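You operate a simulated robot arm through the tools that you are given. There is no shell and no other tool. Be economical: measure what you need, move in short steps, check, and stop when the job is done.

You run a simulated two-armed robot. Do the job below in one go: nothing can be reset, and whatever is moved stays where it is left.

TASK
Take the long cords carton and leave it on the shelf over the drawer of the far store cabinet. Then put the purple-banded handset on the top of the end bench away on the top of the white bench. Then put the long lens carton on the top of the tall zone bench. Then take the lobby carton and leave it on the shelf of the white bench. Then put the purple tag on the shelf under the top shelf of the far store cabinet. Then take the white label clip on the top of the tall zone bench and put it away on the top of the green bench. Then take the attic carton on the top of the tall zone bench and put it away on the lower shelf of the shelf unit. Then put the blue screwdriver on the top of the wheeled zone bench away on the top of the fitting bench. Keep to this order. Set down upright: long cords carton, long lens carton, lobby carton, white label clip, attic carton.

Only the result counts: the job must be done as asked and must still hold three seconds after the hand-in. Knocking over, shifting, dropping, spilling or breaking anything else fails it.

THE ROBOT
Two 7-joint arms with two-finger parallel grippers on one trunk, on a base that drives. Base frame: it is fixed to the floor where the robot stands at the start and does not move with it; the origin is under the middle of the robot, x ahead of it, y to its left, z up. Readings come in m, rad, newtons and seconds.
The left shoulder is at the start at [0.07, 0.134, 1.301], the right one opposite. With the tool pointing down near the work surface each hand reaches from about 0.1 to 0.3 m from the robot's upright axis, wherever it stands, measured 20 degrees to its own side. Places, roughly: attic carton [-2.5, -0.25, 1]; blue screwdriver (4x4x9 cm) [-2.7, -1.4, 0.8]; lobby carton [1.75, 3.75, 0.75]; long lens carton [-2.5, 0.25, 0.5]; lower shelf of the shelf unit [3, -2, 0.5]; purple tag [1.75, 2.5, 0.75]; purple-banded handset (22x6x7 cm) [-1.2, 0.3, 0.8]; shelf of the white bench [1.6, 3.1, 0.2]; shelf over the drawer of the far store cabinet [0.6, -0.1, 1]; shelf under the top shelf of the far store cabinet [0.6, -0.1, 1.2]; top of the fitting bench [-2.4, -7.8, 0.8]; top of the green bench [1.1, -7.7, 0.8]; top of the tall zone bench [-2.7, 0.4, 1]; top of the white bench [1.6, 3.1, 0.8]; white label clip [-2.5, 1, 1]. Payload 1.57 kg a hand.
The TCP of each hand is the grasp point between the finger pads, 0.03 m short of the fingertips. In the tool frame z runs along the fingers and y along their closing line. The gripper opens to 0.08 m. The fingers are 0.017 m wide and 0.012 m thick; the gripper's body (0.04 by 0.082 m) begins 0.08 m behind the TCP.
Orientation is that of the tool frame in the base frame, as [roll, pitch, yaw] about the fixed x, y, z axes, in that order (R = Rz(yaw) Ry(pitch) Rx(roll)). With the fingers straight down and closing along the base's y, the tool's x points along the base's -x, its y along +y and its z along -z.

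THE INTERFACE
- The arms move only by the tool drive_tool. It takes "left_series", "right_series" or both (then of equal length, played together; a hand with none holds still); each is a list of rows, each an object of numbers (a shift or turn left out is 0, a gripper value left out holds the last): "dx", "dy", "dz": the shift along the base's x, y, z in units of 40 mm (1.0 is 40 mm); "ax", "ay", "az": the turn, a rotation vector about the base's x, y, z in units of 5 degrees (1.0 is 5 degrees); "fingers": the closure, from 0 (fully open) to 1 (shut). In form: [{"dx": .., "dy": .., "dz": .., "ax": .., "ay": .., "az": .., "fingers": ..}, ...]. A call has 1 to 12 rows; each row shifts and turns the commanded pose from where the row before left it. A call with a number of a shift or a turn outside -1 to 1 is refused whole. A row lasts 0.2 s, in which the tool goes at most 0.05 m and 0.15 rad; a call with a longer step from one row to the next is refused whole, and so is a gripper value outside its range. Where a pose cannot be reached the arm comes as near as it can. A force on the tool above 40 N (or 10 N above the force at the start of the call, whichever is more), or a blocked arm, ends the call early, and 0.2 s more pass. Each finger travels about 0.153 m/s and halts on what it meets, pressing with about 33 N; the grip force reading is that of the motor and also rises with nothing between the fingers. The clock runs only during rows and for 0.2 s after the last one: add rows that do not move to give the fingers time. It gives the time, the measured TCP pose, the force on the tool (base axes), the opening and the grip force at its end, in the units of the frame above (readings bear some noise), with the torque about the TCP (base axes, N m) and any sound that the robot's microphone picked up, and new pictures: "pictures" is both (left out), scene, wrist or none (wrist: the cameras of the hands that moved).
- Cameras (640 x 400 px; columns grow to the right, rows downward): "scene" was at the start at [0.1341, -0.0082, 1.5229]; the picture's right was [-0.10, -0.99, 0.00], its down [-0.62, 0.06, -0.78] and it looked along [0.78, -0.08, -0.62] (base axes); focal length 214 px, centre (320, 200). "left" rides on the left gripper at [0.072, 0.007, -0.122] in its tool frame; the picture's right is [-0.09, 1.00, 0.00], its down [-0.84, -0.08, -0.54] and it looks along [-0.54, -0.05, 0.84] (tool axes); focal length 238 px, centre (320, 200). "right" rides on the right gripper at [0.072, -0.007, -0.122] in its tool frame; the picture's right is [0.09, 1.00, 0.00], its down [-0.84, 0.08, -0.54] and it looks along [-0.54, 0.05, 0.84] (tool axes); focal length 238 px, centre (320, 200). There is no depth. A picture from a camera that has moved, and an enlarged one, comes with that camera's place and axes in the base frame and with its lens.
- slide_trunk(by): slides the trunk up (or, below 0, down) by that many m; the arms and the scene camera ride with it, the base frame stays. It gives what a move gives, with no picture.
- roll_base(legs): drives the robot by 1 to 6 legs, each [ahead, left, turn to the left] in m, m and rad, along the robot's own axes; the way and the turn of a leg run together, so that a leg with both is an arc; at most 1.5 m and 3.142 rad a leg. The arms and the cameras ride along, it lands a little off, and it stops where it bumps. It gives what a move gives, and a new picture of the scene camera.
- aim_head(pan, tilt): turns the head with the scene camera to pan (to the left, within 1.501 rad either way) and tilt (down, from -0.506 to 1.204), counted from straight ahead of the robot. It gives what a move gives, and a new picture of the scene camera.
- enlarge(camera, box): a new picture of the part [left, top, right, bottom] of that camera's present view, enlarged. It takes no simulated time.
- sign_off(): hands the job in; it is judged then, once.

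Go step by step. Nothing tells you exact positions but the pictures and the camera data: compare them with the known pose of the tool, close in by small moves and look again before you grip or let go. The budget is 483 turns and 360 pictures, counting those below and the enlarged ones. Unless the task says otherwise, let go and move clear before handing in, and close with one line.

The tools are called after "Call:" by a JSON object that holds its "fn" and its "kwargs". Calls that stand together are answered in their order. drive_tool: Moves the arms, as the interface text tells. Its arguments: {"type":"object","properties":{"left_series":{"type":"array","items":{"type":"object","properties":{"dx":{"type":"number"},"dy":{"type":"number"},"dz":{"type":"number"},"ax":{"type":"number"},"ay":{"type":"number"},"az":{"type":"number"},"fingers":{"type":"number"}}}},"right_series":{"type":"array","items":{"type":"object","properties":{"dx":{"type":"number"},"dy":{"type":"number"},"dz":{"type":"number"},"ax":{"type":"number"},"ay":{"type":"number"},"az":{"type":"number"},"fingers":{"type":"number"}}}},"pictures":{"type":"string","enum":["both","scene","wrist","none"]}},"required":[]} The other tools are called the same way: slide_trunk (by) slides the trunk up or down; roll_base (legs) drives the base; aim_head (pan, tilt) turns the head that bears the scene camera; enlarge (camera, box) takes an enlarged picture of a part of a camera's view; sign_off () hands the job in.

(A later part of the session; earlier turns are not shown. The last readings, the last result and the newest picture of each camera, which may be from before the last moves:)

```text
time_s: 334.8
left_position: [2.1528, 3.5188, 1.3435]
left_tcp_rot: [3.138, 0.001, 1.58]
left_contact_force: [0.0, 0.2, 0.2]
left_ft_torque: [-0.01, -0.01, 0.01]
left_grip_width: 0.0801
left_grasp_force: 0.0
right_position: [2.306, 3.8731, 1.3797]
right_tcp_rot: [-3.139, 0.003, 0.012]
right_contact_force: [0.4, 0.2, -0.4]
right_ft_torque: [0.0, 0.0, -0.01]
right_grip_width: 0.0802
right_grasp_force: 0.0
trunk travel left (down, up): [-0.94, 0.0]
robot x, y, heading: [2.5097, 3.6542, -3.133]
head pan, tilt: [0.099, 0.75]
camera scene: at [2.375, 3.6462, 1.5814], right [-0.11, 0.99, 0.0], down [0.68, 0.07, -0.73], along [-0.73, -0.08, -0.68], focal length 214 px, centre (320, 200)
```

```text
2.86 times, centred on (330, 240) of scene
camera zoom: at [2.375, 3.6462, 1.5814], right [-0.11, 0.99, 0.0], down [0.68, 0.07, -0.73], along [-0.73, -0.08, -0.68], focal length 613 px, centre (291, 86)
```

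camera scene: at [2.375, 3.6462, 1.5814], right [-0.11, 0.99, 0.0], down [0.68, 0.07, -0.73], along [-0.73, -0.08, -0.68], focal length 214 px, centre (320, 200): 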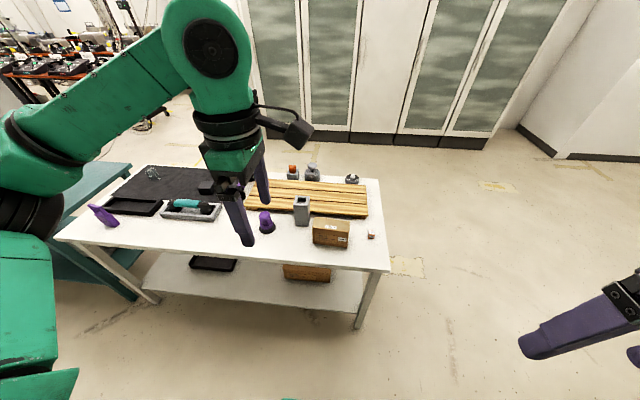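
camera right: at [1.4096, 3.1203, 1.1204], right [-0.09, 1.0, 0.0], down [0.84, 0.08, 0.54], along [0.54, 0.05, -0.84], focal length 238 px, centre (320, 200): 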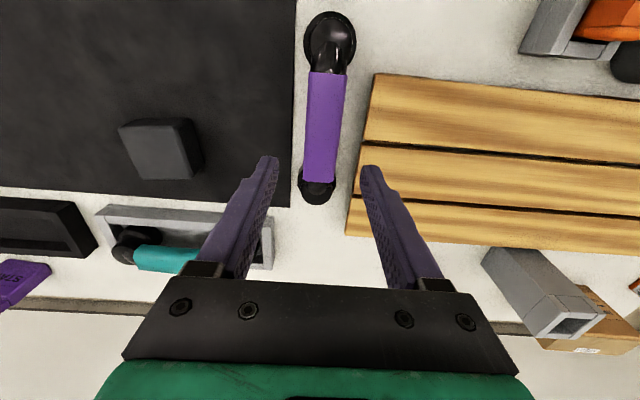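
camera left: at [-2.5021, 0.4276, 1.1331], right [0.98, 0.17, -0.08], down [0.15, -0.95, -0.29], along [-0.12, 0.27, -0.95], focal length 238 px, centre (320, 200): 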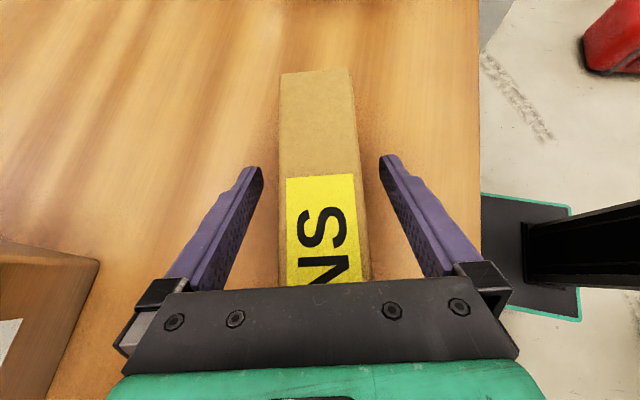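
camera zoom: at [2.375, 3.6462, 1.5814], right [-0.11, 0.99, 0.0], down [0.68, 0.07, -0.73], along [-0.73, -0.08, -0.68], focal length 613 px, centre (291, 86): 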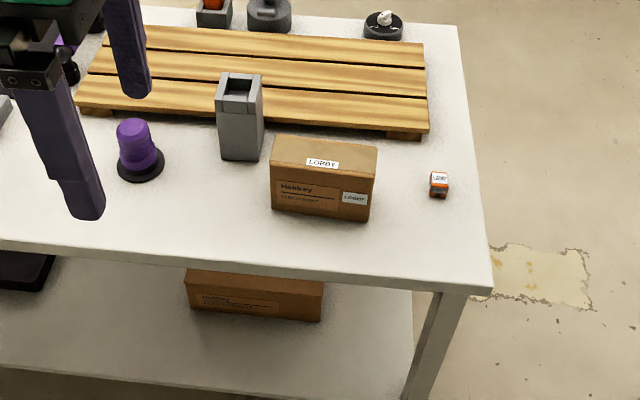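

The LOBBY carton is confirmed; centre ≈(1.797,3.631), top ≈0.91, 5.5 cm thick along x. Approach and bring the left hand above it.

Call:
{"fn": "roll_base", "kwargs": {"legs": [[0.26, -0.1, 0]]}}

Call:
{"fn": "slide_trunk", "kwargs": {"by": -0.25}}

Call:
{"fn": "drive_tool", "kwargs": {"left_series": [{"dx": -0.9}, {"dx": -0.9}, {}], "pictures": "both"}}

```text
time_s: 336.7
left_position: [1.896, 3.6176, 1.3445]
left_tcp_rot: [-3.141, 0.0, 1.58]
left_contact_force: [0.2, -0.3, -0.3]
left_ft_torque: [-0.02, 0.04, 0.02]
left_grip_width: 0.08
left_grasp_force: 0.1
right_position: [2.0502, 3.972, 1.38]
right_tcp_rot: [-3.141, 0.004, 0.008]
right_contact_force: [0.6, -0.3, -1.1]
right_ft_torque: [0.0, 0.02, 0.03]
right_grip_width: 0.0797
right_grasp_force: 0.1
trunk travel left (down, up): [-0.94, 0.0]
robot x, y, heading: [2.2526, 3.7532, -3.138]
head pan, tilt: [0.099, 0.75]
camera scene: at [2.1196, 3.7436, 1.5817], right [-0.1, 0.99, 0.0], down [0.68, 0.07, -0.73], along [-0.73, -0.08, -0.68], focal length 214 px, centre (320, 200)
```

scene: 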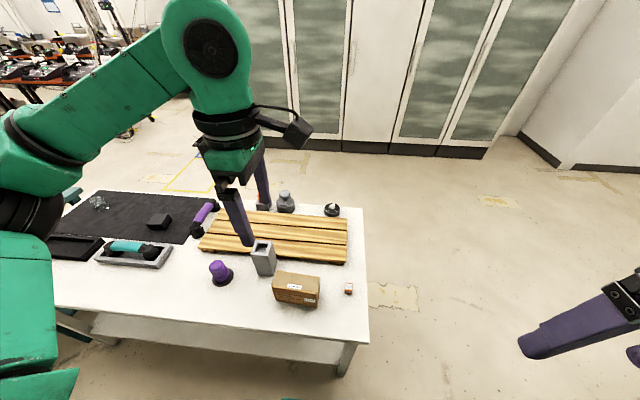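

```text
time_s: 339.3
left_position: [1.8928, 3.6189, 1.0933]
left_tcp_rot: [3.138, 0.001, 1.578]
left_contact_force: [-0.4, 0.3, -0.8]
left_ft_torque: [0.02, 0.02, -0.01]
left_grip_width: 0.08
left_grasp_force: 0.0
right_position: [2.0468, 3.9731, 1.1277]
right_tcp_rot: [-3.14, 0.001, 0.008]
right_contact_force: [0.4, -0.3, 0.0]
right_ft_torque: [-0.06, 0.01, 0.02]
right_grip_width: 0.0798
right_grasp_force: 0.0
trunk travel left (down, up): [-0.69, 0.25]
robot x, y, heading: [2.2499, 3.7539, -3.139]
head pan, tilt: [0.099, 0.75]
```

```text
time_s: 340.1
left_position: [1.8213, 3.6188, 1.094]
left_tcp_rot: [-3.14, 0.001, 1.576]
left_contact_force: [0.5, -0.6, 0.4]
left_ft_torque: [0.0, 0.03, 0.01]
left_grip_width: 0.0801
left_grasp_force: 0.1
right_position: [2.0475, 3.9716, 1.1288]
right_tcp_rot: [-3.14, 0.006, 0.009]
right_contact_force: [0.7, -0.3, 0.6]
right_ft_torque: [-0.02, 0.02, 0.02]
right_grip_width: 0.0798
right_grasp_force: 0.0
trunk travel left (down, up): [-0.69, 0.25]
robot x, y, heading: [2.2495, 3.7521, -3.134]
head pan, tilt: [0.099, 0.75]
camera scene: at [2.1167, 3.7447, 1.3314], right [-0.1, 0.99, 0.0], down [0.68, 0.07, -0.73], along [-0.73, -0.08, -0.68], focal length 214 px, centre (320, 200)
camera left: at [1.8277, 3.691, 1.2151], right [1.0, -0.09, 0.0], down [-0.07, -0.84, 0.54], along [-0.05, -0.54, -0.84], focal length 238 px, centre (320, 200)
```

scene: 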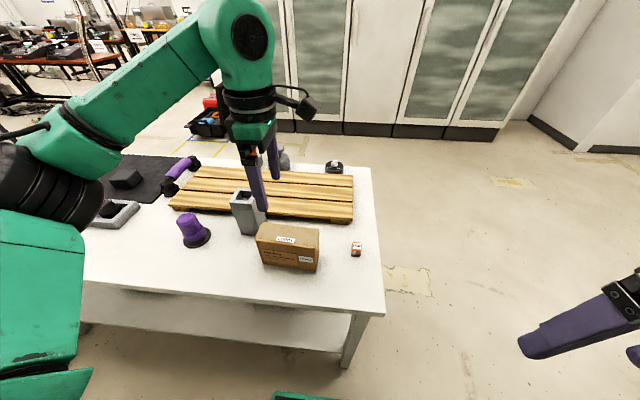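
left: 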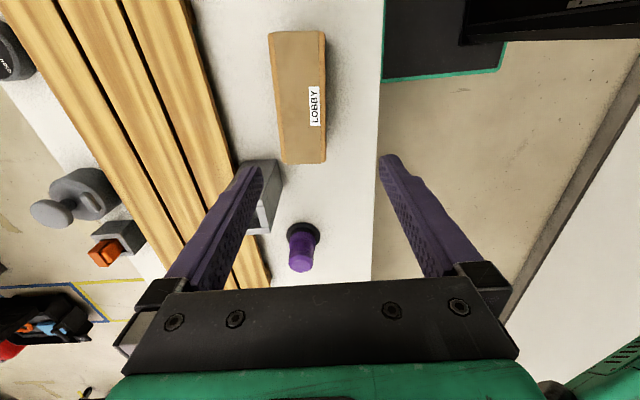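

Centre ≈(1.798,3.634), rotated about −4.7°. Align and descend to just above the carton.

Call:
{"fn": "drive_tool", "kwargs": {"left_series": [{"dx": -0.3, "dy": 0.2, "az": -0.9}, {"dx": -0.28, "dy": 0.2}, {"dz": -0.9}, {"dz": -0.9}, {"dz": -0.9}, {"dz": -0.5}, {}], "pictures": "both"}}

```text
time_s: 341.7
left_position: [1.797, 3.6347, 0.9643]
left_tcp_rot: [3.14, 0.001, 1.5]
left_contact_force: [-0.8, -0.5, 0.2]
left_ft_torque: [-0.03, 0.0, 0.03]
left_grip_width: 0.0805
left_grasp_force: 0.1
right_position: [2.0464, 3.9729, 1.1281]
right_tcp_rot: [-3.14, 0.001, 0.01]
right_contact_force: [-0.6, -0.3, -0.1]
right_ft_torque: [0.01, -0.01, -0.03]
right_grip_width: 0.0799
right_grasp_force: 0.1
trunk travel left (down, up): [-0.69, 0.25]
robot x, y, heading: [2.2478, 3.755, -3.137]
head pan, tilt: [0.099, 0.75]
camera scene: at [2.1158, 3.7452, 1.3313], right [-0.1, 0.99, 0.0], down [0.68, 0.07, -0.73], along [-0.73, -0.08, -0.68], focal length 214 px, centre (320, 200)
camera left: at [1.8097, 3.7067, 1.0868], right [0.99, -0.16, 0.0], down [-0.14, -0.83, 0.54], along [-0.09, -0.54, -0.84], focal length 238 px, centre (320, 200)
```

scene: 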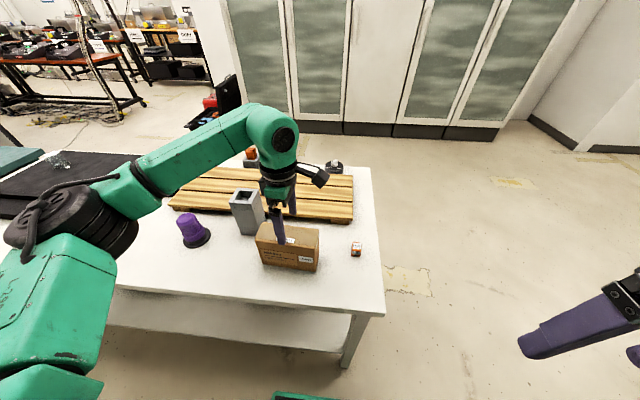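
left: 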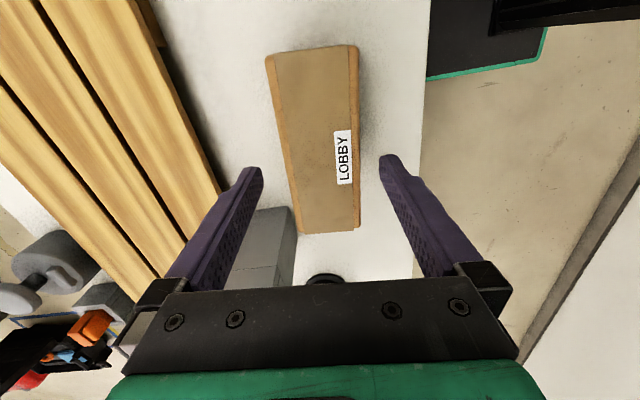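

Aligned. Lower and grip.

Call:
{"fn": "drive_tool", "kwargs": {"left_series": [{"dx": 0.06, "dz": -0.6}, {"dz": -0.7}, {"dz": -0.7}, {}, {"fingers": 1}, {"fingers": 1}, {"fingers": 1}], "pictures": "scene"}}

```text
time_s: 343.3
left_position: [1.8, 3.6343, 0.8839]
left_tcp_rot: [-3.141, 0.002, 1.498]
left_contact_force: [0.0, 0.6, 0.5]
left_ft_torque: [0.09, 0.04, 0.06]
left_grip_width: 0.0619
left_grasp_force: 33.1
right_position: [2.0477, 3.973, 1.1279]
right_tcp_rot: [-3.14, 0.002, 0.008]
right_contact_force: [0.3, -0.2, 1.2]
right_ft_torque: [0.0, -0.01, 0.02]
right_grip_width: 0.0799
right_grasp_force: 0.1
trunk travel left (down, up): [-0.69, 0.25]
robot x, y, heading: [2.2496, 3.7519, -3.139]
head pan, tilt: [0.099, 0.75]
camera scene: at [2.1154, 3.745, 1.3313], right [-0.1, 0.99, 0.0], down [0.68, 0.07, -0.73], along [-0.73, -0.08, -0.68], focal length 214 px, centre (320, 200)
```

scene: 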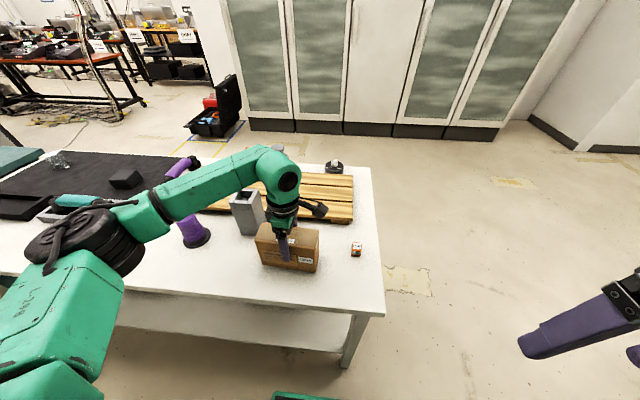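

Gripped. Lift and back away from the bench.

Call:
{"fn": "drive_tool", "kwargs": {"left_series": [{"dz": 0.5}, {"dz": 0.9}, {"dz": 0.9}, {"dz": 0.9}, {"dz": 0.6}], "pictures": "none"}}

Call:
{"fn": "roll_base", "kwargs": {"legs": [[-0.33, 0, 0]]}}

Call:
{"fn": "slide_trunk", "kwargs": {"by": -0.4}}

Call:
{"fn": "aim_head", "kwargs": {"pan": 0.3, "tilt": 0.6}}

```text
time_s: 344.5
left_position: [1.7991, 3.6351, 1.0375]
left_tcp_rot: [3.138, 0.002, 1.499]
left_contact_force: [-0.2, -0.3, -4.0]
left_ft_torque: [0.0, -0.03, 0.01]
left_grip_width: 0.0619
left_grasp_force: 33.2
right_position: [2.0472, 3.9733, 1.129]
right_tcp_rot: [-3.137, 0.001, 0.009]
right_contact_force: [-0.6, -0.1, -0.6]
right_ft_torque: [0.0, -0.01, 0.02]
right_grip_width: 0.0802
right_grasp_force: 0.0
trunk travel left (down, up): [-0.69, 0.25]
robot x, y, heading: [2.2515, 3.754, -3.136]
head pan, tilt: [0.099, 0.75]
```

```text
time_s: 346.7
left_position: [2.1267, 3.6359, 1.0375]
left_tcp_rot: [3.139, 0.001, 1.501]
left_contact_force: [-0.7, -0.4, -4.0]
left_ft_torque: [0.06, 0.0, 0.01]
left_grip_width: 0.062
left_grasp_force: 33.2
right_position: [2.3724, 3.9743, 1.1286]
right_tcp_rot: [-3.14, -0.001, 0.01]
right_contact_force: [0.6, -0.1, -0.2]
right_ft_torque: [0.0, 0.02, -0.01]
right_grip_width: 0.0801
right_grasp_force: 0.1
trunk travel left (down, up): [-0.69, 0.25]
robot x, y, heading: [2.5797, 3.7532, -3.134]
head pan, tilt: [0.099, 0.75]
camera scene: at [2.4416, 3.7463, 1.3311], right [-0.1, 0.99, 0.0], down [0.68, 0.07, -0.73], along [-0.73, -0.08, -0.68], focal length 214 px, centre (320, 200)
```

scene: 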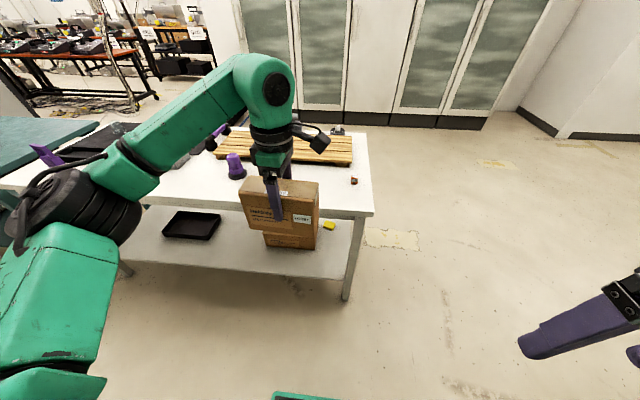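

```text
time_s: 350.5
left_position: [2.1281, 3.6354, 0.6373]
left_tcp_rot: [3.139, 0.0, 1.501]
left_contact_force: [0.5, 0.2, -4.5]
left_ft_torque: [0.03, 0.01, -0.03]
left_grip_width: 0.0618
left_grasp_force: 33.1
right_position: [2.3744, 3.9731, 0.7294]
right_tcp_rot: [-3.141, 0.002, 0.01]
right_contact_force: [0.2, 0.6, -0.1]
right_ft_torque: [0.0, 0.01, 0.05]
right_grip_width: 0.0797
right_grasp_force: 0.1
trunk travel left (down, up): [-0.29, 0.65]
robot x, y, heading: [2.578, 3.7552, -3.135]
head pan, tilt: [0.099, 0.75]
```

```text
time_s: 351.2
left_position: [2.1293, 3.6363, 0.6358]
left_tcp_rot: [3.139, 0.002, 1.501]
left_contact_force: [-0.4, 0.3, -3.8]
left_ft_torque: [-0.02, 0.02, -0.04]
left_grip_width: 0.062
left_grasp_force: 33.3
right_position: [2.3739, 3.9745, 0.729]
right_tcp_rot: [-3.14, 0.0, 0.012]
right_contact_force: [0.0, 0.1, -0.5]
right_ft_torque: [-0.01, -0.02, -0.01]
right_grip_width: 0.0799
right_grasp_force: 0.0
trunk travel left (down, up): [-0.29, 0.65]
robot x, y, heading: [2.5777, 3.7568, -3.134]
head pan, tilt: [0.3, 0.6]
camera scene: at [2.441, 3.7285, 0.9441], right [-0.3, 0.95, 0.0], down [0.54, 0.17, -0.82], along [-0.79, -0.25, -0.57], focal length 214 px, centre (320, 200)
```

scene: 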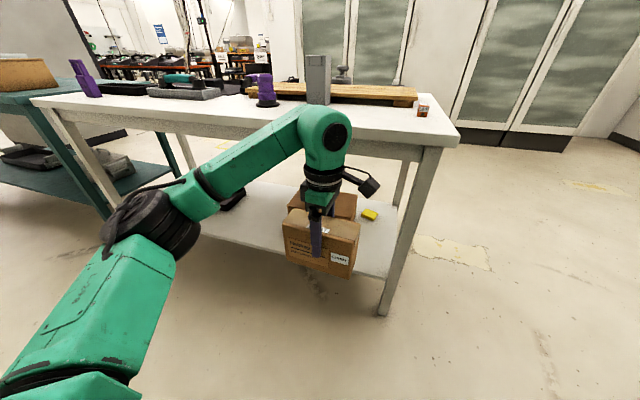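

Shelf z≈0.245; free area near its back between the tray (y<3.0) and DELTA (y>3.34). Lower, slide to y≈3.17 and approach.

Call:
{"fn": "slide_trunk", "kwargs": {"by": -0.2}}

Call:
{"fn": "roll_base", "kwargs": {"legs": [[0, 0.46, 0]]}}

Call:
{"fn": "aim_head", "kwargs": {"pan": 0.0, "tilt": 0.5}}

```text
time_s: 353.4
left_position: [2.1281, 3.6362, 0.4376]
left_tcp_rot: [3.14, 0.0, 1.501]
left_contact_force: [-1.1, 0.2, -4.8]
left_ft_torque: [0.04, -0.01, -0.03]
left_grip_width: 0.0619
left_grasp_force: 33.2
right_position: [2.374, 3.9758, 0.5292]
right_tcp_rot: [-3.14, 0.002, 0.01]
right_contact_force: [0.6, 0.2, 0.4]
right_ft_torque: [-0.01, 0.01, 0.0]
right_grip_width: 0.0801
right_grasp_force: 0.1
trunk travel left (down, up): [-0.09, 0.85]
robot x, y, heading: [2.5748, 3.7566, -3.137]
head pan, tilt: [0.3, 0.6]
```

```text
time_s: 356.2
left_position: [2.1298, 3.1684, 0.4371]
left_tcp_rot: [3.139, 0.002, 1.504]
left_contact_force: [0.3, 1.3, -5.3]
left_ft_torque: [0.04, -0.01, -0.02]
left_grip_width: 0.0617
left_grasp_force: 32.8
right_position: [2.377, 3.5088, 0.5287]
right_tcp_rot: [-3.14, 0.002, 0.015]
right_contact_force: [0.9, -0.1, 0.3]
right_ft_torque: [0.01, -0.02, -0.01]
right_grip_width: 0.0801
right_grasp_force: 0.0
trunk travel left (down, up): [-0.09, 0.85]
robot x, y, heading: [2.5772, 3.2925, -3.131]
head pan, tilt: [0.3, 0.6]
camera scene: at [2.4444, 3.2627, 0.7441], right [-0.3, 0.95, 0.0], down [0.54, 0.17, -0.82], along [-0.79, -0.25, -0.57], focal length 214 px, centre (320, 200)
```

scene: 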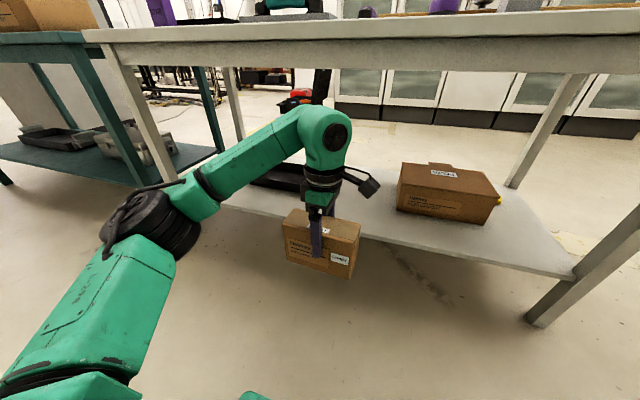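

```text
time_s: 357.0
left_position: [2.1311, 3.1701, 0.4362]
left_tcp_rot: [3.14, 0.0, 1.502]
left_contact_force: [-0.7, 0.3, -5.5]
left_ft_torque: [0.0, -0.02, -0.01]
left_grip_width: 0.0618
left_grasp_force: 33.2
right_position: [2.3772, 3.5085, 0.5293]
right_tcp_rot: [-3.141, 0.001, 0.013]
right_contact_force: [0.5, 0.5, 0.4]
right_ft_torque: [0.01, -0.04, 0.01]
right_grip_width: 0.0798
right_grasp_force: 0.0
trunk travel left (down, up): [-0.09, 0.85]
robot x, y, heading: [2.5819, 3.2909, -3.132]
head pan, tilt: [0.0, 0.499]
camera scene: at [2.4376, 3.2887, 0.7532], right [-0.01, 1.0, 0.0], down [0.48, 0.0, -0.88], along [-0.88, -0.01, -0.48], focal length 214 px, centre (320, 200)
```

scene: 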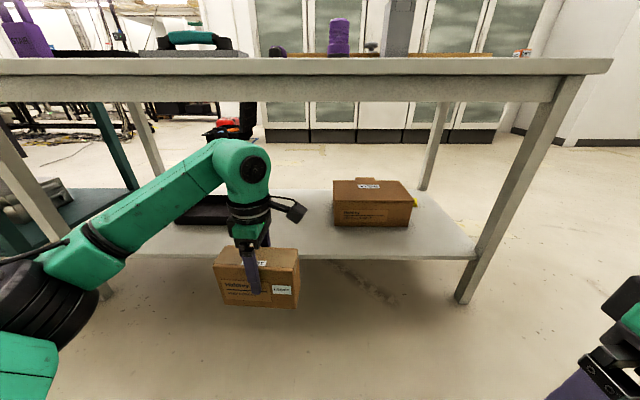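

Apron bottom is ≈0.72, so lower the hand to z≈0.375 and drive in.

Call:
{"fn": "drive_tool", "kwargs": {"left_series": [{"dz": -0.8}, {"dz": -0.7}, {}], "pictures": "none"}}

Call:
{"fn": "roll_base", "kwargs": {"legs": [[0.28, 0, 0]]}}

```text
time_s: 357.8
left_position: [2.1313, 3.1696, 0.3761]
left_tcp_rot: [3.139, 0.003, 1.501]
left_contact_force: [0.2, -0.4, -4.9]
left_ft_torque: [0.02, 0.02, -0.05]
left_grip_width: 0.0616
left_grasp_force: 32.3
right_position: [2.3768, 3.5093, 0.5282]
right_tcp_rot: [-3.138, 0.002, 0.014]
right_contact_force: [0.2, 0.2, 0.3]
right_ft_torque: [0.03, 0.01, 0.02]
right_grip_width: 0.0799
right_grasp_force: 0.1
trunk travel left (down, up): [-0.09, 0.85]
robot x, y, heading: [2.5776, 3.2904, -3.133]
head pan, tilt: [0.0, 0.499]
```

```text
time_s: 359.8
left_position: [1.8481, 3.1661, 0.3776]
left_tcp_rot: [3.14, 0.003, 1.505]
left_contact_force: [-0.6, -1.3, -3.9]
left_ft_torque: [0.02, 0.0, -0.04]
left_grip_width: 0.0617
left_grasp_force: 32.9
right_position: [2.0928, 3.5052, 0.5296]
right_tcp_rot: [-3.14, 0.002, 0.012]
right_contact_force: [-0.2, 0.0, 0.4]
right_ft_torque: [-0.03, -0.01, 0.03]
right_grip_width: 0.08
right_grasp_force: 0.1
trunk travel left (down, up): [-0.09, 0.85]
robot x, y, heading: [2.2968, 3.2905, -3.127]
head pan, tilt: [0.0, 0.499]
camera scene: at [2.1535, 3.2861, 0.7532], right [-0.01, 1.0, 0.0], down [0.48, 0.0, -0.88], along [-0.88, -0.01, -0.48], focal length 214 px, centre (320, 200)
```

scene: 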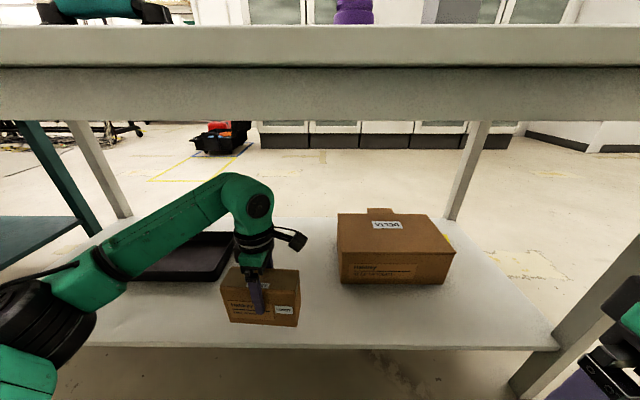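

Move further in and lower to contact.

Call:
{"fn": "drive_tool", "kwargs": {"left_series": [{"dx": -0.8}, {"dx": -0.7}, {"dz": -0.5}, {"dz": -0.4}, {}], "pictures": "none"}}

Call:
{"fn": "drive_tool", "kwargs": {"left_series": [{"dz": -0.15}, {"dz": -0.15}, {"dz": -0.15}, {}], "pictures": "scene"}}

```text
time_s: 361.0
left_position: [1.787, 3.1656, 0.3401]
left_tcp_rot: [3.141, 0.001, 1.505]
left_contact_force: [0.2, -0.2, -3.7]
left_ft_torque: [0.02, -0.03, -0.01]
left_grip_width: 0.0616
left_grasp_force: 32.9
right_position: [2.0933, 3.5055, 0.5274]
right_tcp_rot: [-3.141, 0.005, 0.014]
right_contact_force: [1.3, -0.4, -1.3]
right_ft_torque: [-0.01, 0.01, 0.03]
right_grip_width: 0.0799
right_grasp_force: 0.0
trunk travel left (down, up): [-0.09, 0.85]
robot x, y, heading: [2.2973, 3.2895, -3.135]
head pan, tilt: [0.0, 0.499]
```

```text
time_s: 362.0
left_position: [1.7867, 3.1658, 0.3251]
left_tcp_rot: [3.141, 0.002, 1.503]
left_contact_force: [0.3, -0.1, 8.2]
left_ft_torque: [-0.36, -0.41, 0.0]
left_grip_width: 0.0618
left_grasp_force: 33.1
right_position: [2.0927, 3.5052, 0.5278]
right_tcp_rot: [-3.14, 0.005, 0.013]
right_contact_force: [0.3, 0.9, -0.8]
right_ft_torque: [0.01, -0.02, 0.01]
right_grip_width: 0.0799
right_grasp_force: 0.0
trunk travel left (down, up): [-0.09, 0.85]
robot x, y, heading: [2.2965, 3.2865, -3.13]
head pan, tilt: [0.0, 0.499]
camera scene: at [2.1546, 3.2864, 0.7536], right [-0.01, 1.0, 0.0], down [0.48, 0.0, -0.88], along [-0.88, -0.01, -0.48], focal length 214 px, centre (320, 200)
```

scene: 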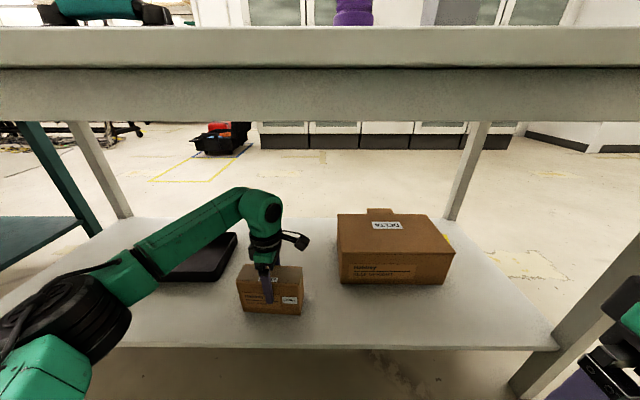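

Contact with the shelf. Release and rise.

Call:
{"fn": "drive_tool", "kwargs": {"left_series": [{"fingers": 0.15}, {"fingers": 0}, {}, {"dz": 0.4}, {"dz": 0.8}, {"dz": 0.8}], "pictures": "scene"}}

```text
time_s: 363.4
left_position: [1.7871, 3.166, 0.4027]
left_tcp_rot: [3.141, 0.004, 1.506]
left_contact_force: [-0.7, 0.5, -0.9]
left_ft_torque: [0.01, 0.0, 0.0]
left_grip_width: 0.0799
left_grasp_force: 0.1
right_position: [2.0921, 3.5065, 0.5283]
right_tcp_rot: [-3.14, 0.0, 0.014]
right_contact_force: [0.0, -0.3, 0.2]
right_ft_torque: [-0.01, -0.01, -0.01]
right_grip_width: 0.08
right_grasp_force: 0.0
trunk travel left (down, up): [-0.09, 0.85]
robot x, y, heading: [2.2958, 3.2873, -3.134]
head pan, tilt: [0.0, 0.499]
camera scene: at [2.1539, 3.2862, 0.7533], right [-0.01, 1.0, 0.0], down [0.48, 0.0, -0.88], along [-0.88, -0.01, -0.48], focal length 214 px, centre (320, 200)
```

scene: 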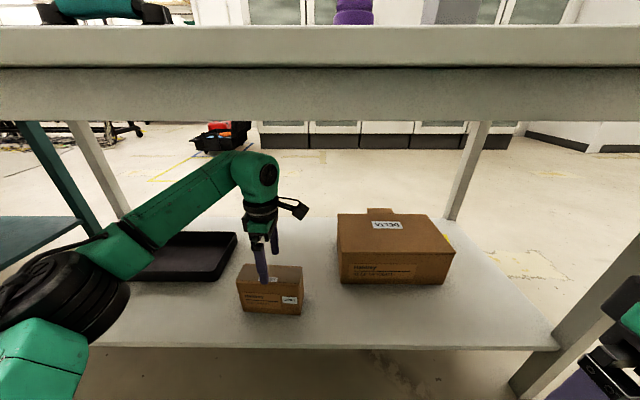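

Carton stands upright on the shelf. Back out with the hand above it, then raise the trunk.

Call:
{"fn": "drive_tool", "kwargs": {"left_series": [{"dz": 0.4}, {}], "pictures": "none"}}

Call:
{"fn": "roll_base", "kwargs": {"legs": [[-0.32, 0, 0]]}}

Call:
{"fn": "slide_trunk", "kwargs": {"by": 0.4}}

Call:
{"fn": "slide_trunk", "kwargs": {"by": 0.3}}

Call:
{"fn": "roll_base", "kwargs": {"legs": [[0, 0.5, 0]]}}

```text
time_s: 364.0
left_position: [1.7866, 3.1669, 0.4185]
left_tcp_rot: [3.139, 0.002, 1.504]
left_contact_force: [-0.8, -0.1, 0.3]
left_ft_torque: [-0.03, 0.05, 0.04]
left_grip_width: 0.08
left_grasp_force: 0.1
right_position: [2.093, 3.5052, 0.5288]
right_tcp_rot: [-3.139, 0.002, 0.015]
right_contact_force: [0.3, -0.4, -0.7]
right_ft_torque: [0.02, -0.01, 0.05]
right_grip_width: 0.0802
right_grasp_force: 0.1
trunk travel left (down, up): [-0.09, 0.85]
robot x, y, heading: [2.2991, 3.2861, -3.133]
head pan, tilt: [0.0, 0.499]
```

```text
time_s: 366.1
left_position: [2.104, 3.1699, 0.4184]
left_tcp_rot: [3.139, 0.001, 1.498]
left_contact_force: [1.1, -0.7, 0.0]
left_ft_torque: [0.0, 0.02, 0.01]
left_grip_width: 0.0802
left_grasp_force: 0.0
right_position: [2.4128, 3.5079, 0.5286]
right_tcp_rot: [-3.141, 0.0, 0.011]
right_contact_force: [-0.5, 0.5, -0.4]
right_ft_torque: [0.0, -0.02, 0.0]
right_grip_width: 0.0799
right_grasp_force: 0.1
trunk travel left (down, up): [-0.09, 0.85]
robot x, y, heading: [2.6123, 3.2897, -3.137]
head pan, tilt: [0.0, 0.499]
camera scene: at [2.4721, 3.2892, 0.7533], right [-0.01, 1.0, 0.0], down [0.48, 0.0, -0.88], along [-0.88, 0.0, -0.48], focal length 214 px, centre (320, 200)
```

scene: 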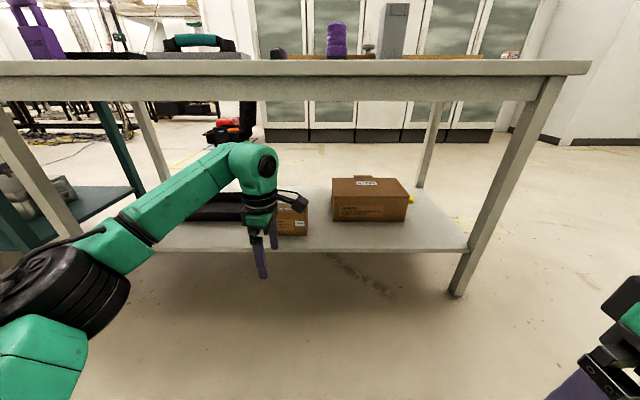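

```text
time_s: 369.9
left_position: [2.1051, 3.171, 0.8179]
left_tcp_rot: [3.14, 0.001, 1.498]
left_contact_force: [0.5, 0.6, 0.2]
left_ft_torque: [0.05, 0.02, 0.0]
left_grip_width: 0.0798
left_grasp_force: 0.1
right_position: [2.4116, 3.5094, 0.9285]
right_tcp_rot: [-3.138, 0.002, 0.011]
right_contact_force: [0.4, 0.5, -0.2]
right_ft_torque: [0.0, 0.01, 0.01]
right_grip_width: 0.0799
right_grasp_force: 0.0
trunk travel left (down, up): [-0.49, 0.45]
robot x, y, heading: [2.6184, 3.2882, -3.14]
head pan, tilt: [0.0, 0.499]
```

```text
time_s: 372.9
left_position: [2.104, 3.1709, 1.1175]
left_tcp_rot: [3.139, 0.001, 1.499]
left_contact_force: [0.3, -0.1, 0.4]
left_ft_torque: [-0.01, 0.02, -0.02]
left_grip_width: 0.0798
left_grasp_force: 0.0
right_position: [2.4123, 3.5086, 1.2271]
right_tcp_rot: [-3.14, 0.002, 0.011]
right_contact_force: [-0.4, 0.2, 0.4]
right_ft_torque: [0.01, 0.02, 0.04]
right_grip_width: 0.08
right_grasp_force: 0.0
trunk travel left (down, up): [-0.79, 0.15]
robot x, y, heading: [2.6158, 3.2895, -3.136]
head pan, tilt: [0.0, 0.499]
```

```text
time_s: 375.9
left_position: [2.1051, 2.6724, 1.1181]
left_tcp_rot: [3.138, 0.003, 1.495]
left_contact_force: [-0.4, -0.4, 0.5]
left_ft_torque: [-0.04, -0.02, 0.0]
left_grip_width: 0.0802
left_grasp_force: 0.0
right_position: [2.4148, 3.0098, 1.2288]
right_tcp_rot: [3.141, 0.002, 0.005]
right_contact_force: [0.1, 0.2, 0.2]
right_ft_torque: [0.0, -0.02, 0.02]
right_grip_width: 0.0801
right_grasp_force: 0.0
trunk travel left (down, up): [-0.79, 0.15]
robot x, y, heading: [2.6167, 2.7879, -3.138]
head pan, tilt: [0.0, 0.499]
camera scene: at [2.4735, 2.7893, 1.4533], right [0.0, 1.0, 0.0], down [0.48, 0.0, -0.88], along [-0.88, 0.0, -0.48], focal length 214 px, centre (320, 200)
```

scene: 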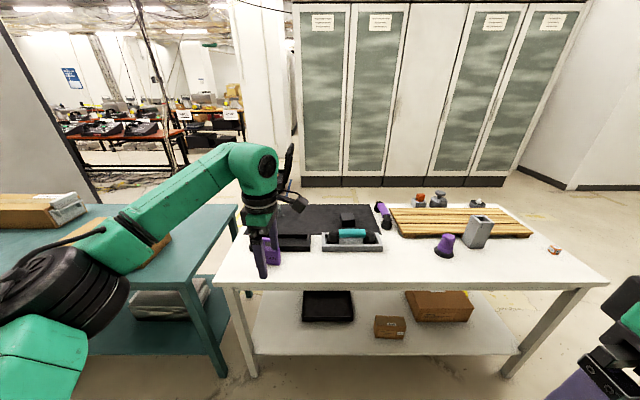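

The tag is behind my left hand; enlarge with both cameras.

Call:
{"fn": "roll_base", "kwargs": {"legs": [[0, -0.15, 0]]}}

Call:
{"fn": "aim_head", "kwargs": {"pan": 0.35, "tilt": 0.7}}

Call:
{"fn": "enlarge", "kwargs": {"camera": "scene", "box": [200, 120, 400, 270]}}

Call:
{"fn": "enlarge", "kwargs": {"camera": "left", "box": [0, 0, 640, 400]}}

```text
time_s: 377.2
left_position: [2.1053, 2.8193, 1.1174]
left_tcp_rot: [3.14, -0.003, 1.496]
left_contact_force: [0.7, 0.2, 0.5]
left_ft_torque: [-0.03, -0.03, -0.01]
left_grip_width: 0.08
left_grasp_force: 0.0
right_position: [2.4137, 3.155, 1.2286]
right_tcp_rot: [-3.138, 0.002, 0.006]
right_contact_force: [0.0, -0.8, -0.4]
right_ft_torque: [0.0, 0.0, -0.01]
right_grip_width: 0.0802
right_grasp_force: 0.0
trunk travel left (down, up): [-0.79, 0.15]
robot x, y, heading: [2.6174, 2.9377, -3.146]
head pan, tilt: [0.0, 0.499]
camera scene: at [2.4734, 2.9343, 1.4533], right [0.0, 1.0, 0.0], down [0.48, 0.0, -0.88], along [-0.88, 0.0, -0.48], focal length 214 px, centre (320, 200)
```

scene: 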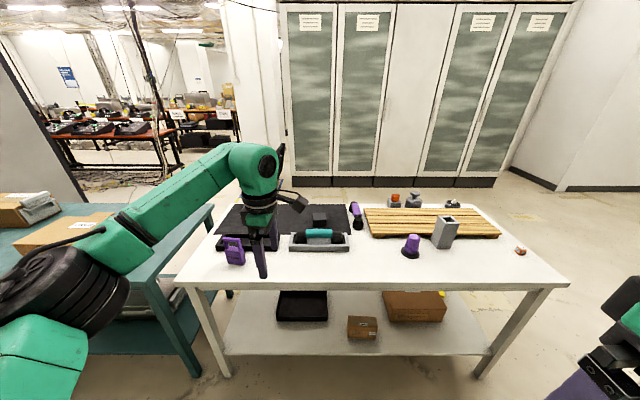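

```text
time_s: 378.1
left_position: [2.1062, 2.8213, 1.1189]
left_tcp_rot: [3.139, 0.002, 1.496]
left_contact_force: [0.9, -0.3, -0.2]
left_ft_torque: [-0.01, -0.03, 0.0]
left_grip_width: 0.0801
left_grasp_force: 0.1
right_position: [2.4142, 3.1582, 1.2277]
right_tcp_rot: [3.14, 0.001, 0.006]
right_contact_force: [0.7, -0.6, -0.8]
right_ft_torque: [-0.01, 0.0, -0.04]
right_grip_width: 0.0799
right_grasp_force: 0.1
trunk travel left (down, up): [-0.79, 0.15]
robot x, y, heading: [2.6169, 2.9367, -3.142]
head pan, tilt: [0.351, 0.7]
camera scene: at [2.4846, 2.9096, 1.4356], right [-0.34, 0.94, 0.0], down [0.6, 0.22, -0.77], along [-0.72, -0.26, -0.64], focal length 214 px, centre (320, 200)
```

scene: 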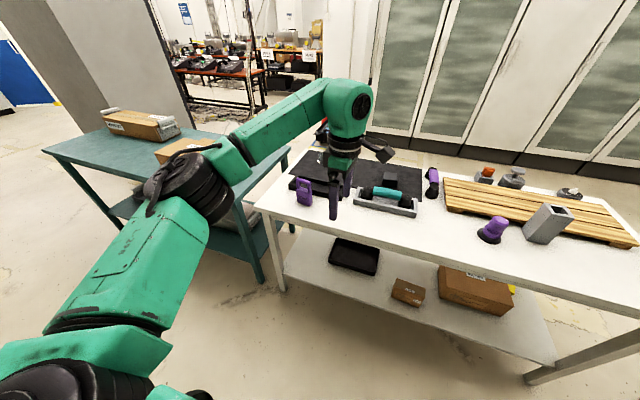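

```text
2.67 times, centred on (300, 195) of scene
camera zoom: at [2.4846, 2.9096, 1.4356], right [-0.34, 0.94, 0.0], down [0.6, 0.22, -0.77], along [-0.72, -0.26, -0.64], focal length 572 px, centre (373, 213)
```

zoom: 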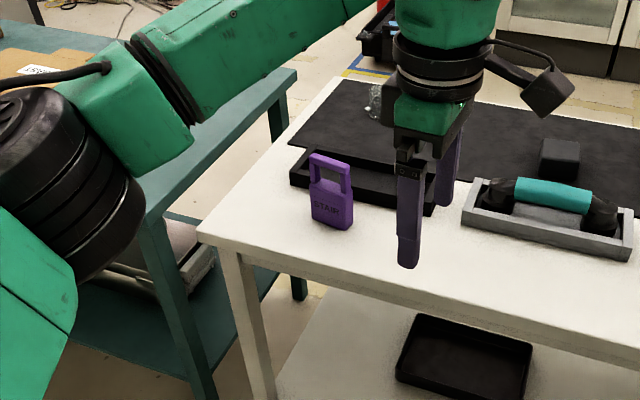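

```text
1.00 times, centred on (320, 200) of left (not enlarged: the box is as wide or as high as the picture)
camera zoom: at [2.1178, 2.8928, 1.2402], right [0.99, -0.17, 0.0], down [-0.14, -0.83, 0.54], along [-0.09, -0.54, -0.84], focal length 238 px, centre (320, 200)
```

zoom: 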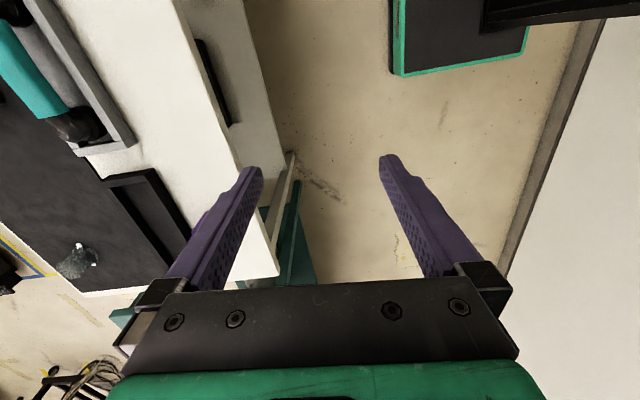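

The purple STAIR tag stands upright near (1.82,2.595), ~21° turned, top ≈0.935. I'll grip it with the tool tilted 50° so I can later set it into the cabinet facing forward. Rotate and tilt the left hand first.

Call:
{"fn": "drive_tool", "kwargs": {"left_series": [{"az": -0.9}, {"az": -0.9}, {"az": -0.9}, {"az": -0.7}, {"ax": 0.93, "ay": -0.36}, {"ax": 0.93, "ay": -0.36}, {"ax": 0.93, "ay": -0.36}, {"ax": 0.93, "ay": -0.36}, {"ax": 0.93, "ay": -0.36}, {"ax": 0.93, "ay": -0.36}, {"ax": 0.93, "ay": -0.36}, {"ax": 0.93, "ay": -0.36}], "pictures": "none"}}

Call:
{"fn": "drive_tool", "kwargs": {"left_series": [{"ax": 0.93, "ay": -0.36}, {"ax": 0.93, "ay": -0.36}, {}], "pictures": "none"}}

Call:
{"fn": "slide_trunk", "kwargs": {"by": -0.08}}

Call:
{"fn": "roll_base", "kwargs": {"legs": [[0.2, 0.16, 0]]}}

Call:
{"fn": "enlarge", "kwargs": {"camera": "left", "box": [0, 0, 640, 400]}}

```text
time_s: 380.7
left_position: [2.1051, 2.8189, 1.1182]
left_tcp_rot: [3.14, -0.698, 1.198]
left_contact_force: [0.3, -0.3, -0.4]
left_ft_torque: [0.02, -0.01, -0.02]
left_grip_width: 0.0802
left_grasp_force: 0.1
right_position: [2.4133, 3.1572, 1.2281]
right_tcp_rot: [3.14, 0.001, 0.004]
right_contact_force: [-0.9, -0.6, -1.2]
right_ft_torque: [0.0, 0.03, 0.03]
right_grip_width: 0.0801
right_grasp_force: 0.2
trunk travel left (down, up): [-0.79, 0.15]
robot x, y, heading: [2.6182, 2.9381, -3.144]
head pan, tilt: [0.351, 0.7]
```

```text
time_s: 381.5
left_position: [2.1048, 2.8193, 1.1181]
left_tcp_rot: [-3.14, -0.87, 1.197]
left_contact_force: [0.0, -0.2, 0.2]
left_ft_torque: [0.0, -0.01, 0.01]
left_grip_width: 0.0802
left_grasp_force: 0.0
right_position: [2.4149, 3.1579, 1.2287]
right_tcp_rot: [-3.14, 0.002, 0.006]
right_contact_force: [0.2, 0.7, -0.6]
right_ft_torque: [0.04, -0.01, 0.0]
right_grip_width: 0.0799
right_grasp_force: 0.1
trunk travel left (down, up): [-0.79, 0.15]
robot x, y, heading: [2.6175, 2.9391, -3.14]
head pan, tilt: [0.351, 0.7]
```

```text
time_s: 382.6
left_position: [2.1052, 2.8202, 1.0393]
left_tcp_rot: [-3.139, -0.87, 1.197]
left_contact_force: [-0.3, -0.1, 0.2]
left_ft_torque: [0.04, -0.01, -0.01]
left_grip_width: 0.08
left_grasp_force: 0.1
right_position: [2.4142, 3.1587, 1.1488]
right_tcp_rot: [-3.141, 0.003, 0.005]
right_contact_force: [0.1, 0.6, 0.5]
right_ft_torque: [0.0, -0.02, 0.05]
right_grip_width: 0.0799
right_grasp_force: 0.0
trunk travel left (down, up): [-0.71, 0.23]
robot x, y, heading: [2.6176, 2.9401, -3.138]
head pan, tilt: [0.351, 0.7]
```

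```text
time_s: 384.5
left_position: [1.9088, 2.6629, 1.0395]
left_tcp_rot: [-3.138, -0.868, 1.193]
left_contact_force: [0.1, 0.4, 0.0]
left_ft_torque: [-0.01, 0.02, 0.0]
left_grip_width: 0.0796
left_grasp_force: 0.0
right_position: [2.2183, 2.9981, 1.1482]
right_tcp_rot: [-3.141, 0.002, 0.003]
right_contact_force: [0.3, 0.8, 0.5]
right_ft_torque: [0.01, 0.04, 0.03]
right_grip_width: 0.0801
right_grasp_force: 0.0
trunk travel left (down, up): [-0.71, 0.23]
robot x, y, heading: [2.4211, 2.7759, 3.135]
head pan, tilt: [0.351, 0.7]
camera scene: at [2.2882, 2.7504, 1.3557], right [-0.34, 0.94, 0.0], down [0.6, 0.22, -0.77], along [-0.72, -0.26, -0.64], focal length 214 px, centre (320, 200)
```

scene: 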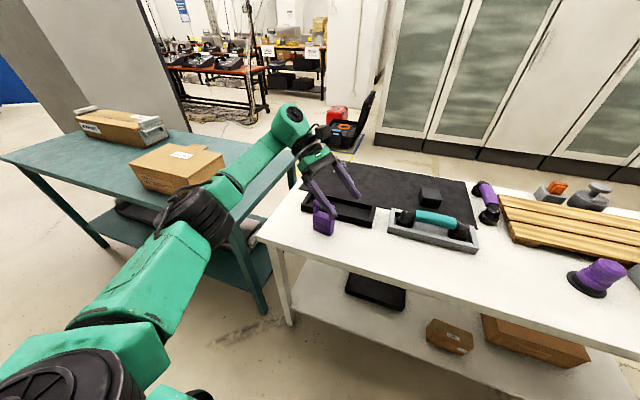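

```text
1.00 times, centred on (320, 200) of left (not enlarged: the box is as wide or as high as the picture)
camera zoom: at [1.8983, 2.6174, 1.1724], right [0.9, -0.42, -0.07], down [-0.42, -0.86, -0.29], along [0.06, 0.29, -0.95], focal length 238 px, centre (320, 200)
```

zoom: 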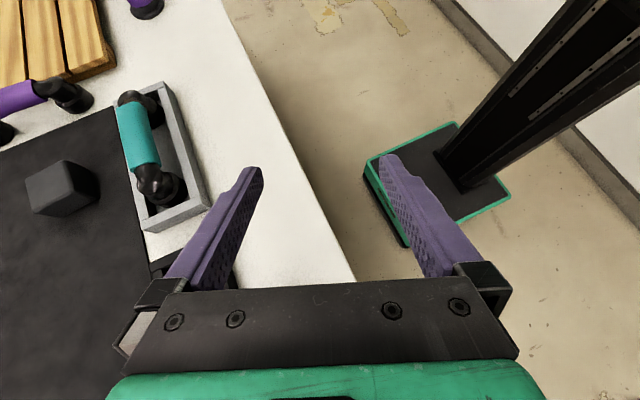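

Call:
{"fn": "enlarge", "kwargs": {"camera": "scene", "box": [270, 140, 390, 260]}}

```text
3.33 times, centred on (330, 200) of scene
camera zoom: at [2.2882, 2.7504, 1.3557], right [-0.34, 0.94, 0.0], down [0.6, 0.22, -0.77], along [-0.72, -0.26, -0.64], focal length 715 px, centre (287, 200)
```

zoom: 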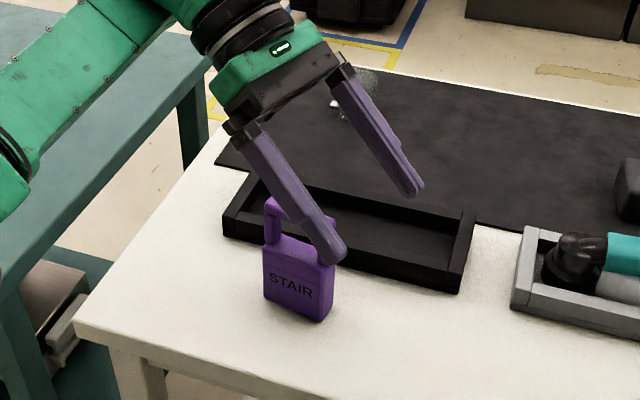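

Better estimate: tag centre (1.816,2.594), face turned ~12°. Trim yaw +9.5° and bring the hand above it with the base.

Call:
{"fn": "drive_tool", "kwargs": {"left_series": [{"az": 0.95}, {"az": 0.95}, {}], "pictures": "none"}}

Call:
{"fn": "roll_base", "kwargs": {"legs": [[0.092, 0.07, 0]]}}

Call:
{"fn": "enlarge", "kwargs": {"camera": "left", "box": [0, 0, 640, 400]}}

```text
time_s: 385.3
left_position: [1.9075, 2.6623, 1.0382]
left_tcp_rot: [-3.141, -0.868, 1.363]
left_contact_force: [-0.9, -0.4, 0.5]
left_ft_torque: [-0.02, 0.01, -0.01]
left_grip_width: 0.0799
left_grasp_force: 0.1
right_position: [2.2169, 2.999, 1.1489]
right_tcp_rot: [-3.14, 0.001, 0.005]
right_contact_force: [-0.2, -0.6, -0.4]
right_ft_torque: [-0.02, 0.02, 0.01]
right_grip_width: 0.08
right_grasp_force: 0.1
trunk travel left (down, up): [-0.71, 0.23]
robot x, y, heading: [2.4185, 2.7743, 3.144]
head pan, tilt: [0.351, 0.7]
```

```text
time_s: 386.5
left_position: [1.8157, 2.5948, 1.0393]
left_tcp_rot: [-3.137, -0.866, 1.358]
left_contact_force: [0.6, 0.0, -0.7]
left_ft_torque: [-0.02, 0.02, -0.01]
left_grip_width: 0.0801
left_grasp_force: 0.1
right_position: [2.1256, 2.9321, 1.1489]
right_tcp_rot: [-3.139, 0.004, 0.003]
right_contact_force: [1.0, 0.7, -0.2]
right_ft_torque: [0.03, 0.0, 0.02]
right_grip_width: 0.0802
right_grasp_force: 0.0
trunk travel left (down, up): [-0.71, 0.23]
robot x, y, heading: [2.3281, 2.706, 3.136]
head pan, tilt: [0.351, 0.7]
camera scene: at [2.196, 2.6815, 1.3557], right [-0.34, 0.94, 0.0], down [0.6, 0.22, -0.77], along [-0.72, -0.26, -0.64], focal length 214 px, centre (320, 200)
```

scene: 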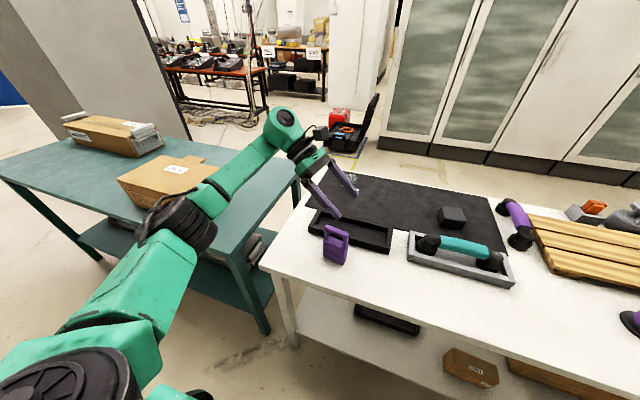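

```text
1.00 times, centred on (320, 200) of left (not enlarged: the box is as wide or as high as the picture)
camera zoom: at [1.8138, 2.5477, 1.1728], right [0.96, -0.27, -0.07], down [-0.28, -0.92, -0.29], along [0.01, 0.3, -0.95], focal length 238 px, centre (320, 200)
```

zoom: 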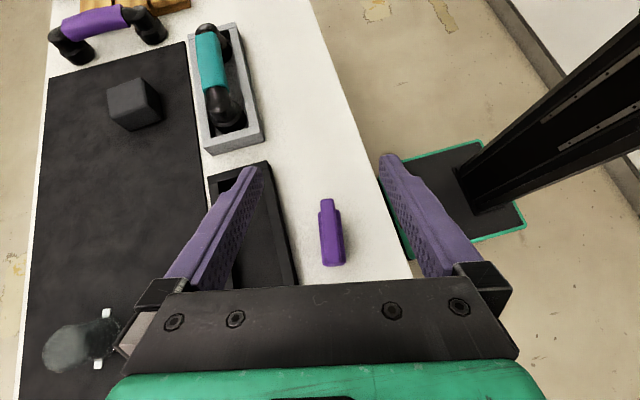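

Good alignment. Trim 2.5° and descend to z≈0.868, then grip.

Call:
{"fn": "drive_tool", "kwargs": {"left_series": [{"az": 0.5, "dz": -0.8}, {"dz": -0.9, "dy": -0.1}, {"dz": -0.9}, {"dz": -0.9}, {"dz": -0.78}, {}], "pictures": "both"}}

```text
time_s: 387.9
left_position: [1.8154, 2.5896, 0.8667]
left_tcp_rot: [-3.139, -0.867, 1.403]
left_contact_force: [0.1, -0.4, -0.2]
left_ft_torque: [-0.01, -0.02, -0.05]
left_grip_width: 0.08
left_grasp_force: 0.1
right_position: [2.1268, 2.9293, 1.1489]
right_tcp_rot: [-3.142, 0.001, 0.002]
right_contact_force: [0.3, -0.7, -0.5]
right_ft_torque: [-0.02, 0.03, 0.02]
right_grip_width: 0.0802
right_grasp_force: 0.1
trunk travel left (down, up): [-0.71, 0.23]
robot x, y, heading: [2.3233, 2.7086, 3.138]
head pan, tilt: [0.351, 0.7]
camera scene: at [2.1952, 2.6807, 1.3556], right [-0.34, 0.94, 0.0], down [0.61, 0.22, -0.77], along [-0.72, -0.26, -0.64], focal length 214 px, centre (320, 200)
camera left: at [1.8153, 2.5419, 1.0007], right [0.97, -0.22, -0.07], down [-0.23, -0.93, -0.29], along [0.0, 0.3, -0.95], focal length 238 px, centre (320, 200)
```

scene: 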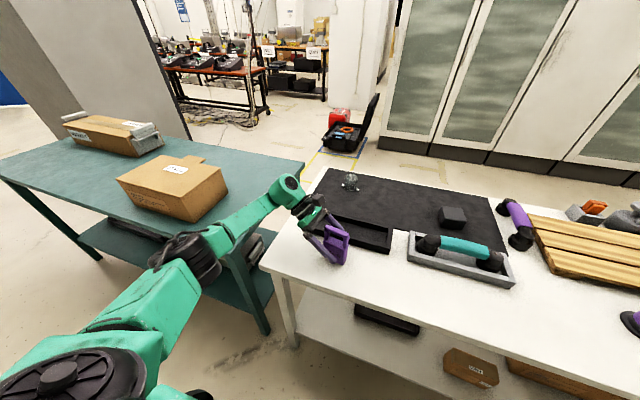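
left: 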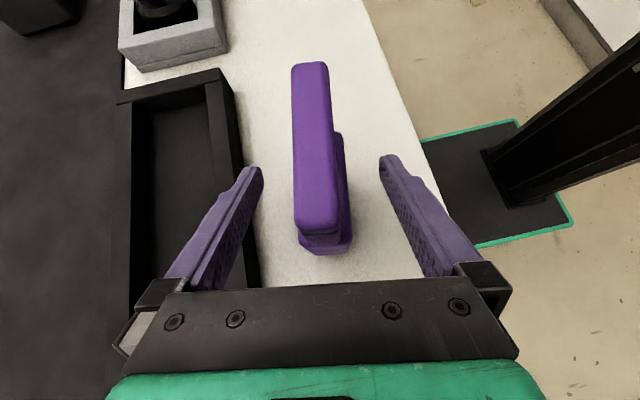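

Tag is between the fingers, tray just clear. Close.

Call:
{"fn": "drive_tool", "kwargs": {"left_series": [{"fingers": 0.5}, {"fingers": 1}, {"fingers": 1}, {"fingers": 1}, {}], "pictures": "wrist"}}

```text
time_s: 389.1
left_position: [1.8156, 2.5879, 0.8672]
left_tcp_rot: [-3.141, -0.868, 1.403]
left_contact_force: [0.2, -0.4, -0.4]
left_ft_torque: [0.0, -0.04, 0.0]
left_grip_width: 0.0297
left_grasp_force: 33.3
right_position: [2.1251, 2.9301, 1.1483]
right_tcp_rot: [-3.138, 0.0, 0.002]
right_contact_force: [-0.4, 0.3, 0.1]
right_ft_torque: [-0.02, -0.04, -0.01]
right_grip_width: 0.0799
right_grasp_force: 0.0
trunk travel left (down, up): [-0.71, 0.23]
robot x, y, heading: [2.3262, 2.7128, 3.139]
head pan, tilt: [0.351, 0.7]
camera left: at [1.8149, 2.5418, 1.0009], right [0.97, -0.22, -0.07], down [-0.23, -0.93, -0.29], along [0.0, 0.3, -0.95], focal length 238 px, centre (320, 200)
```

left: 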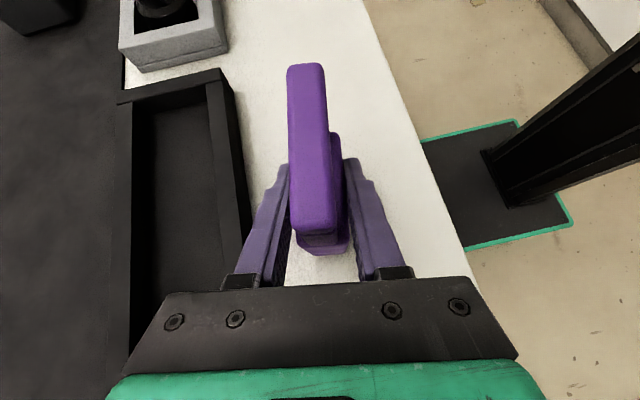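

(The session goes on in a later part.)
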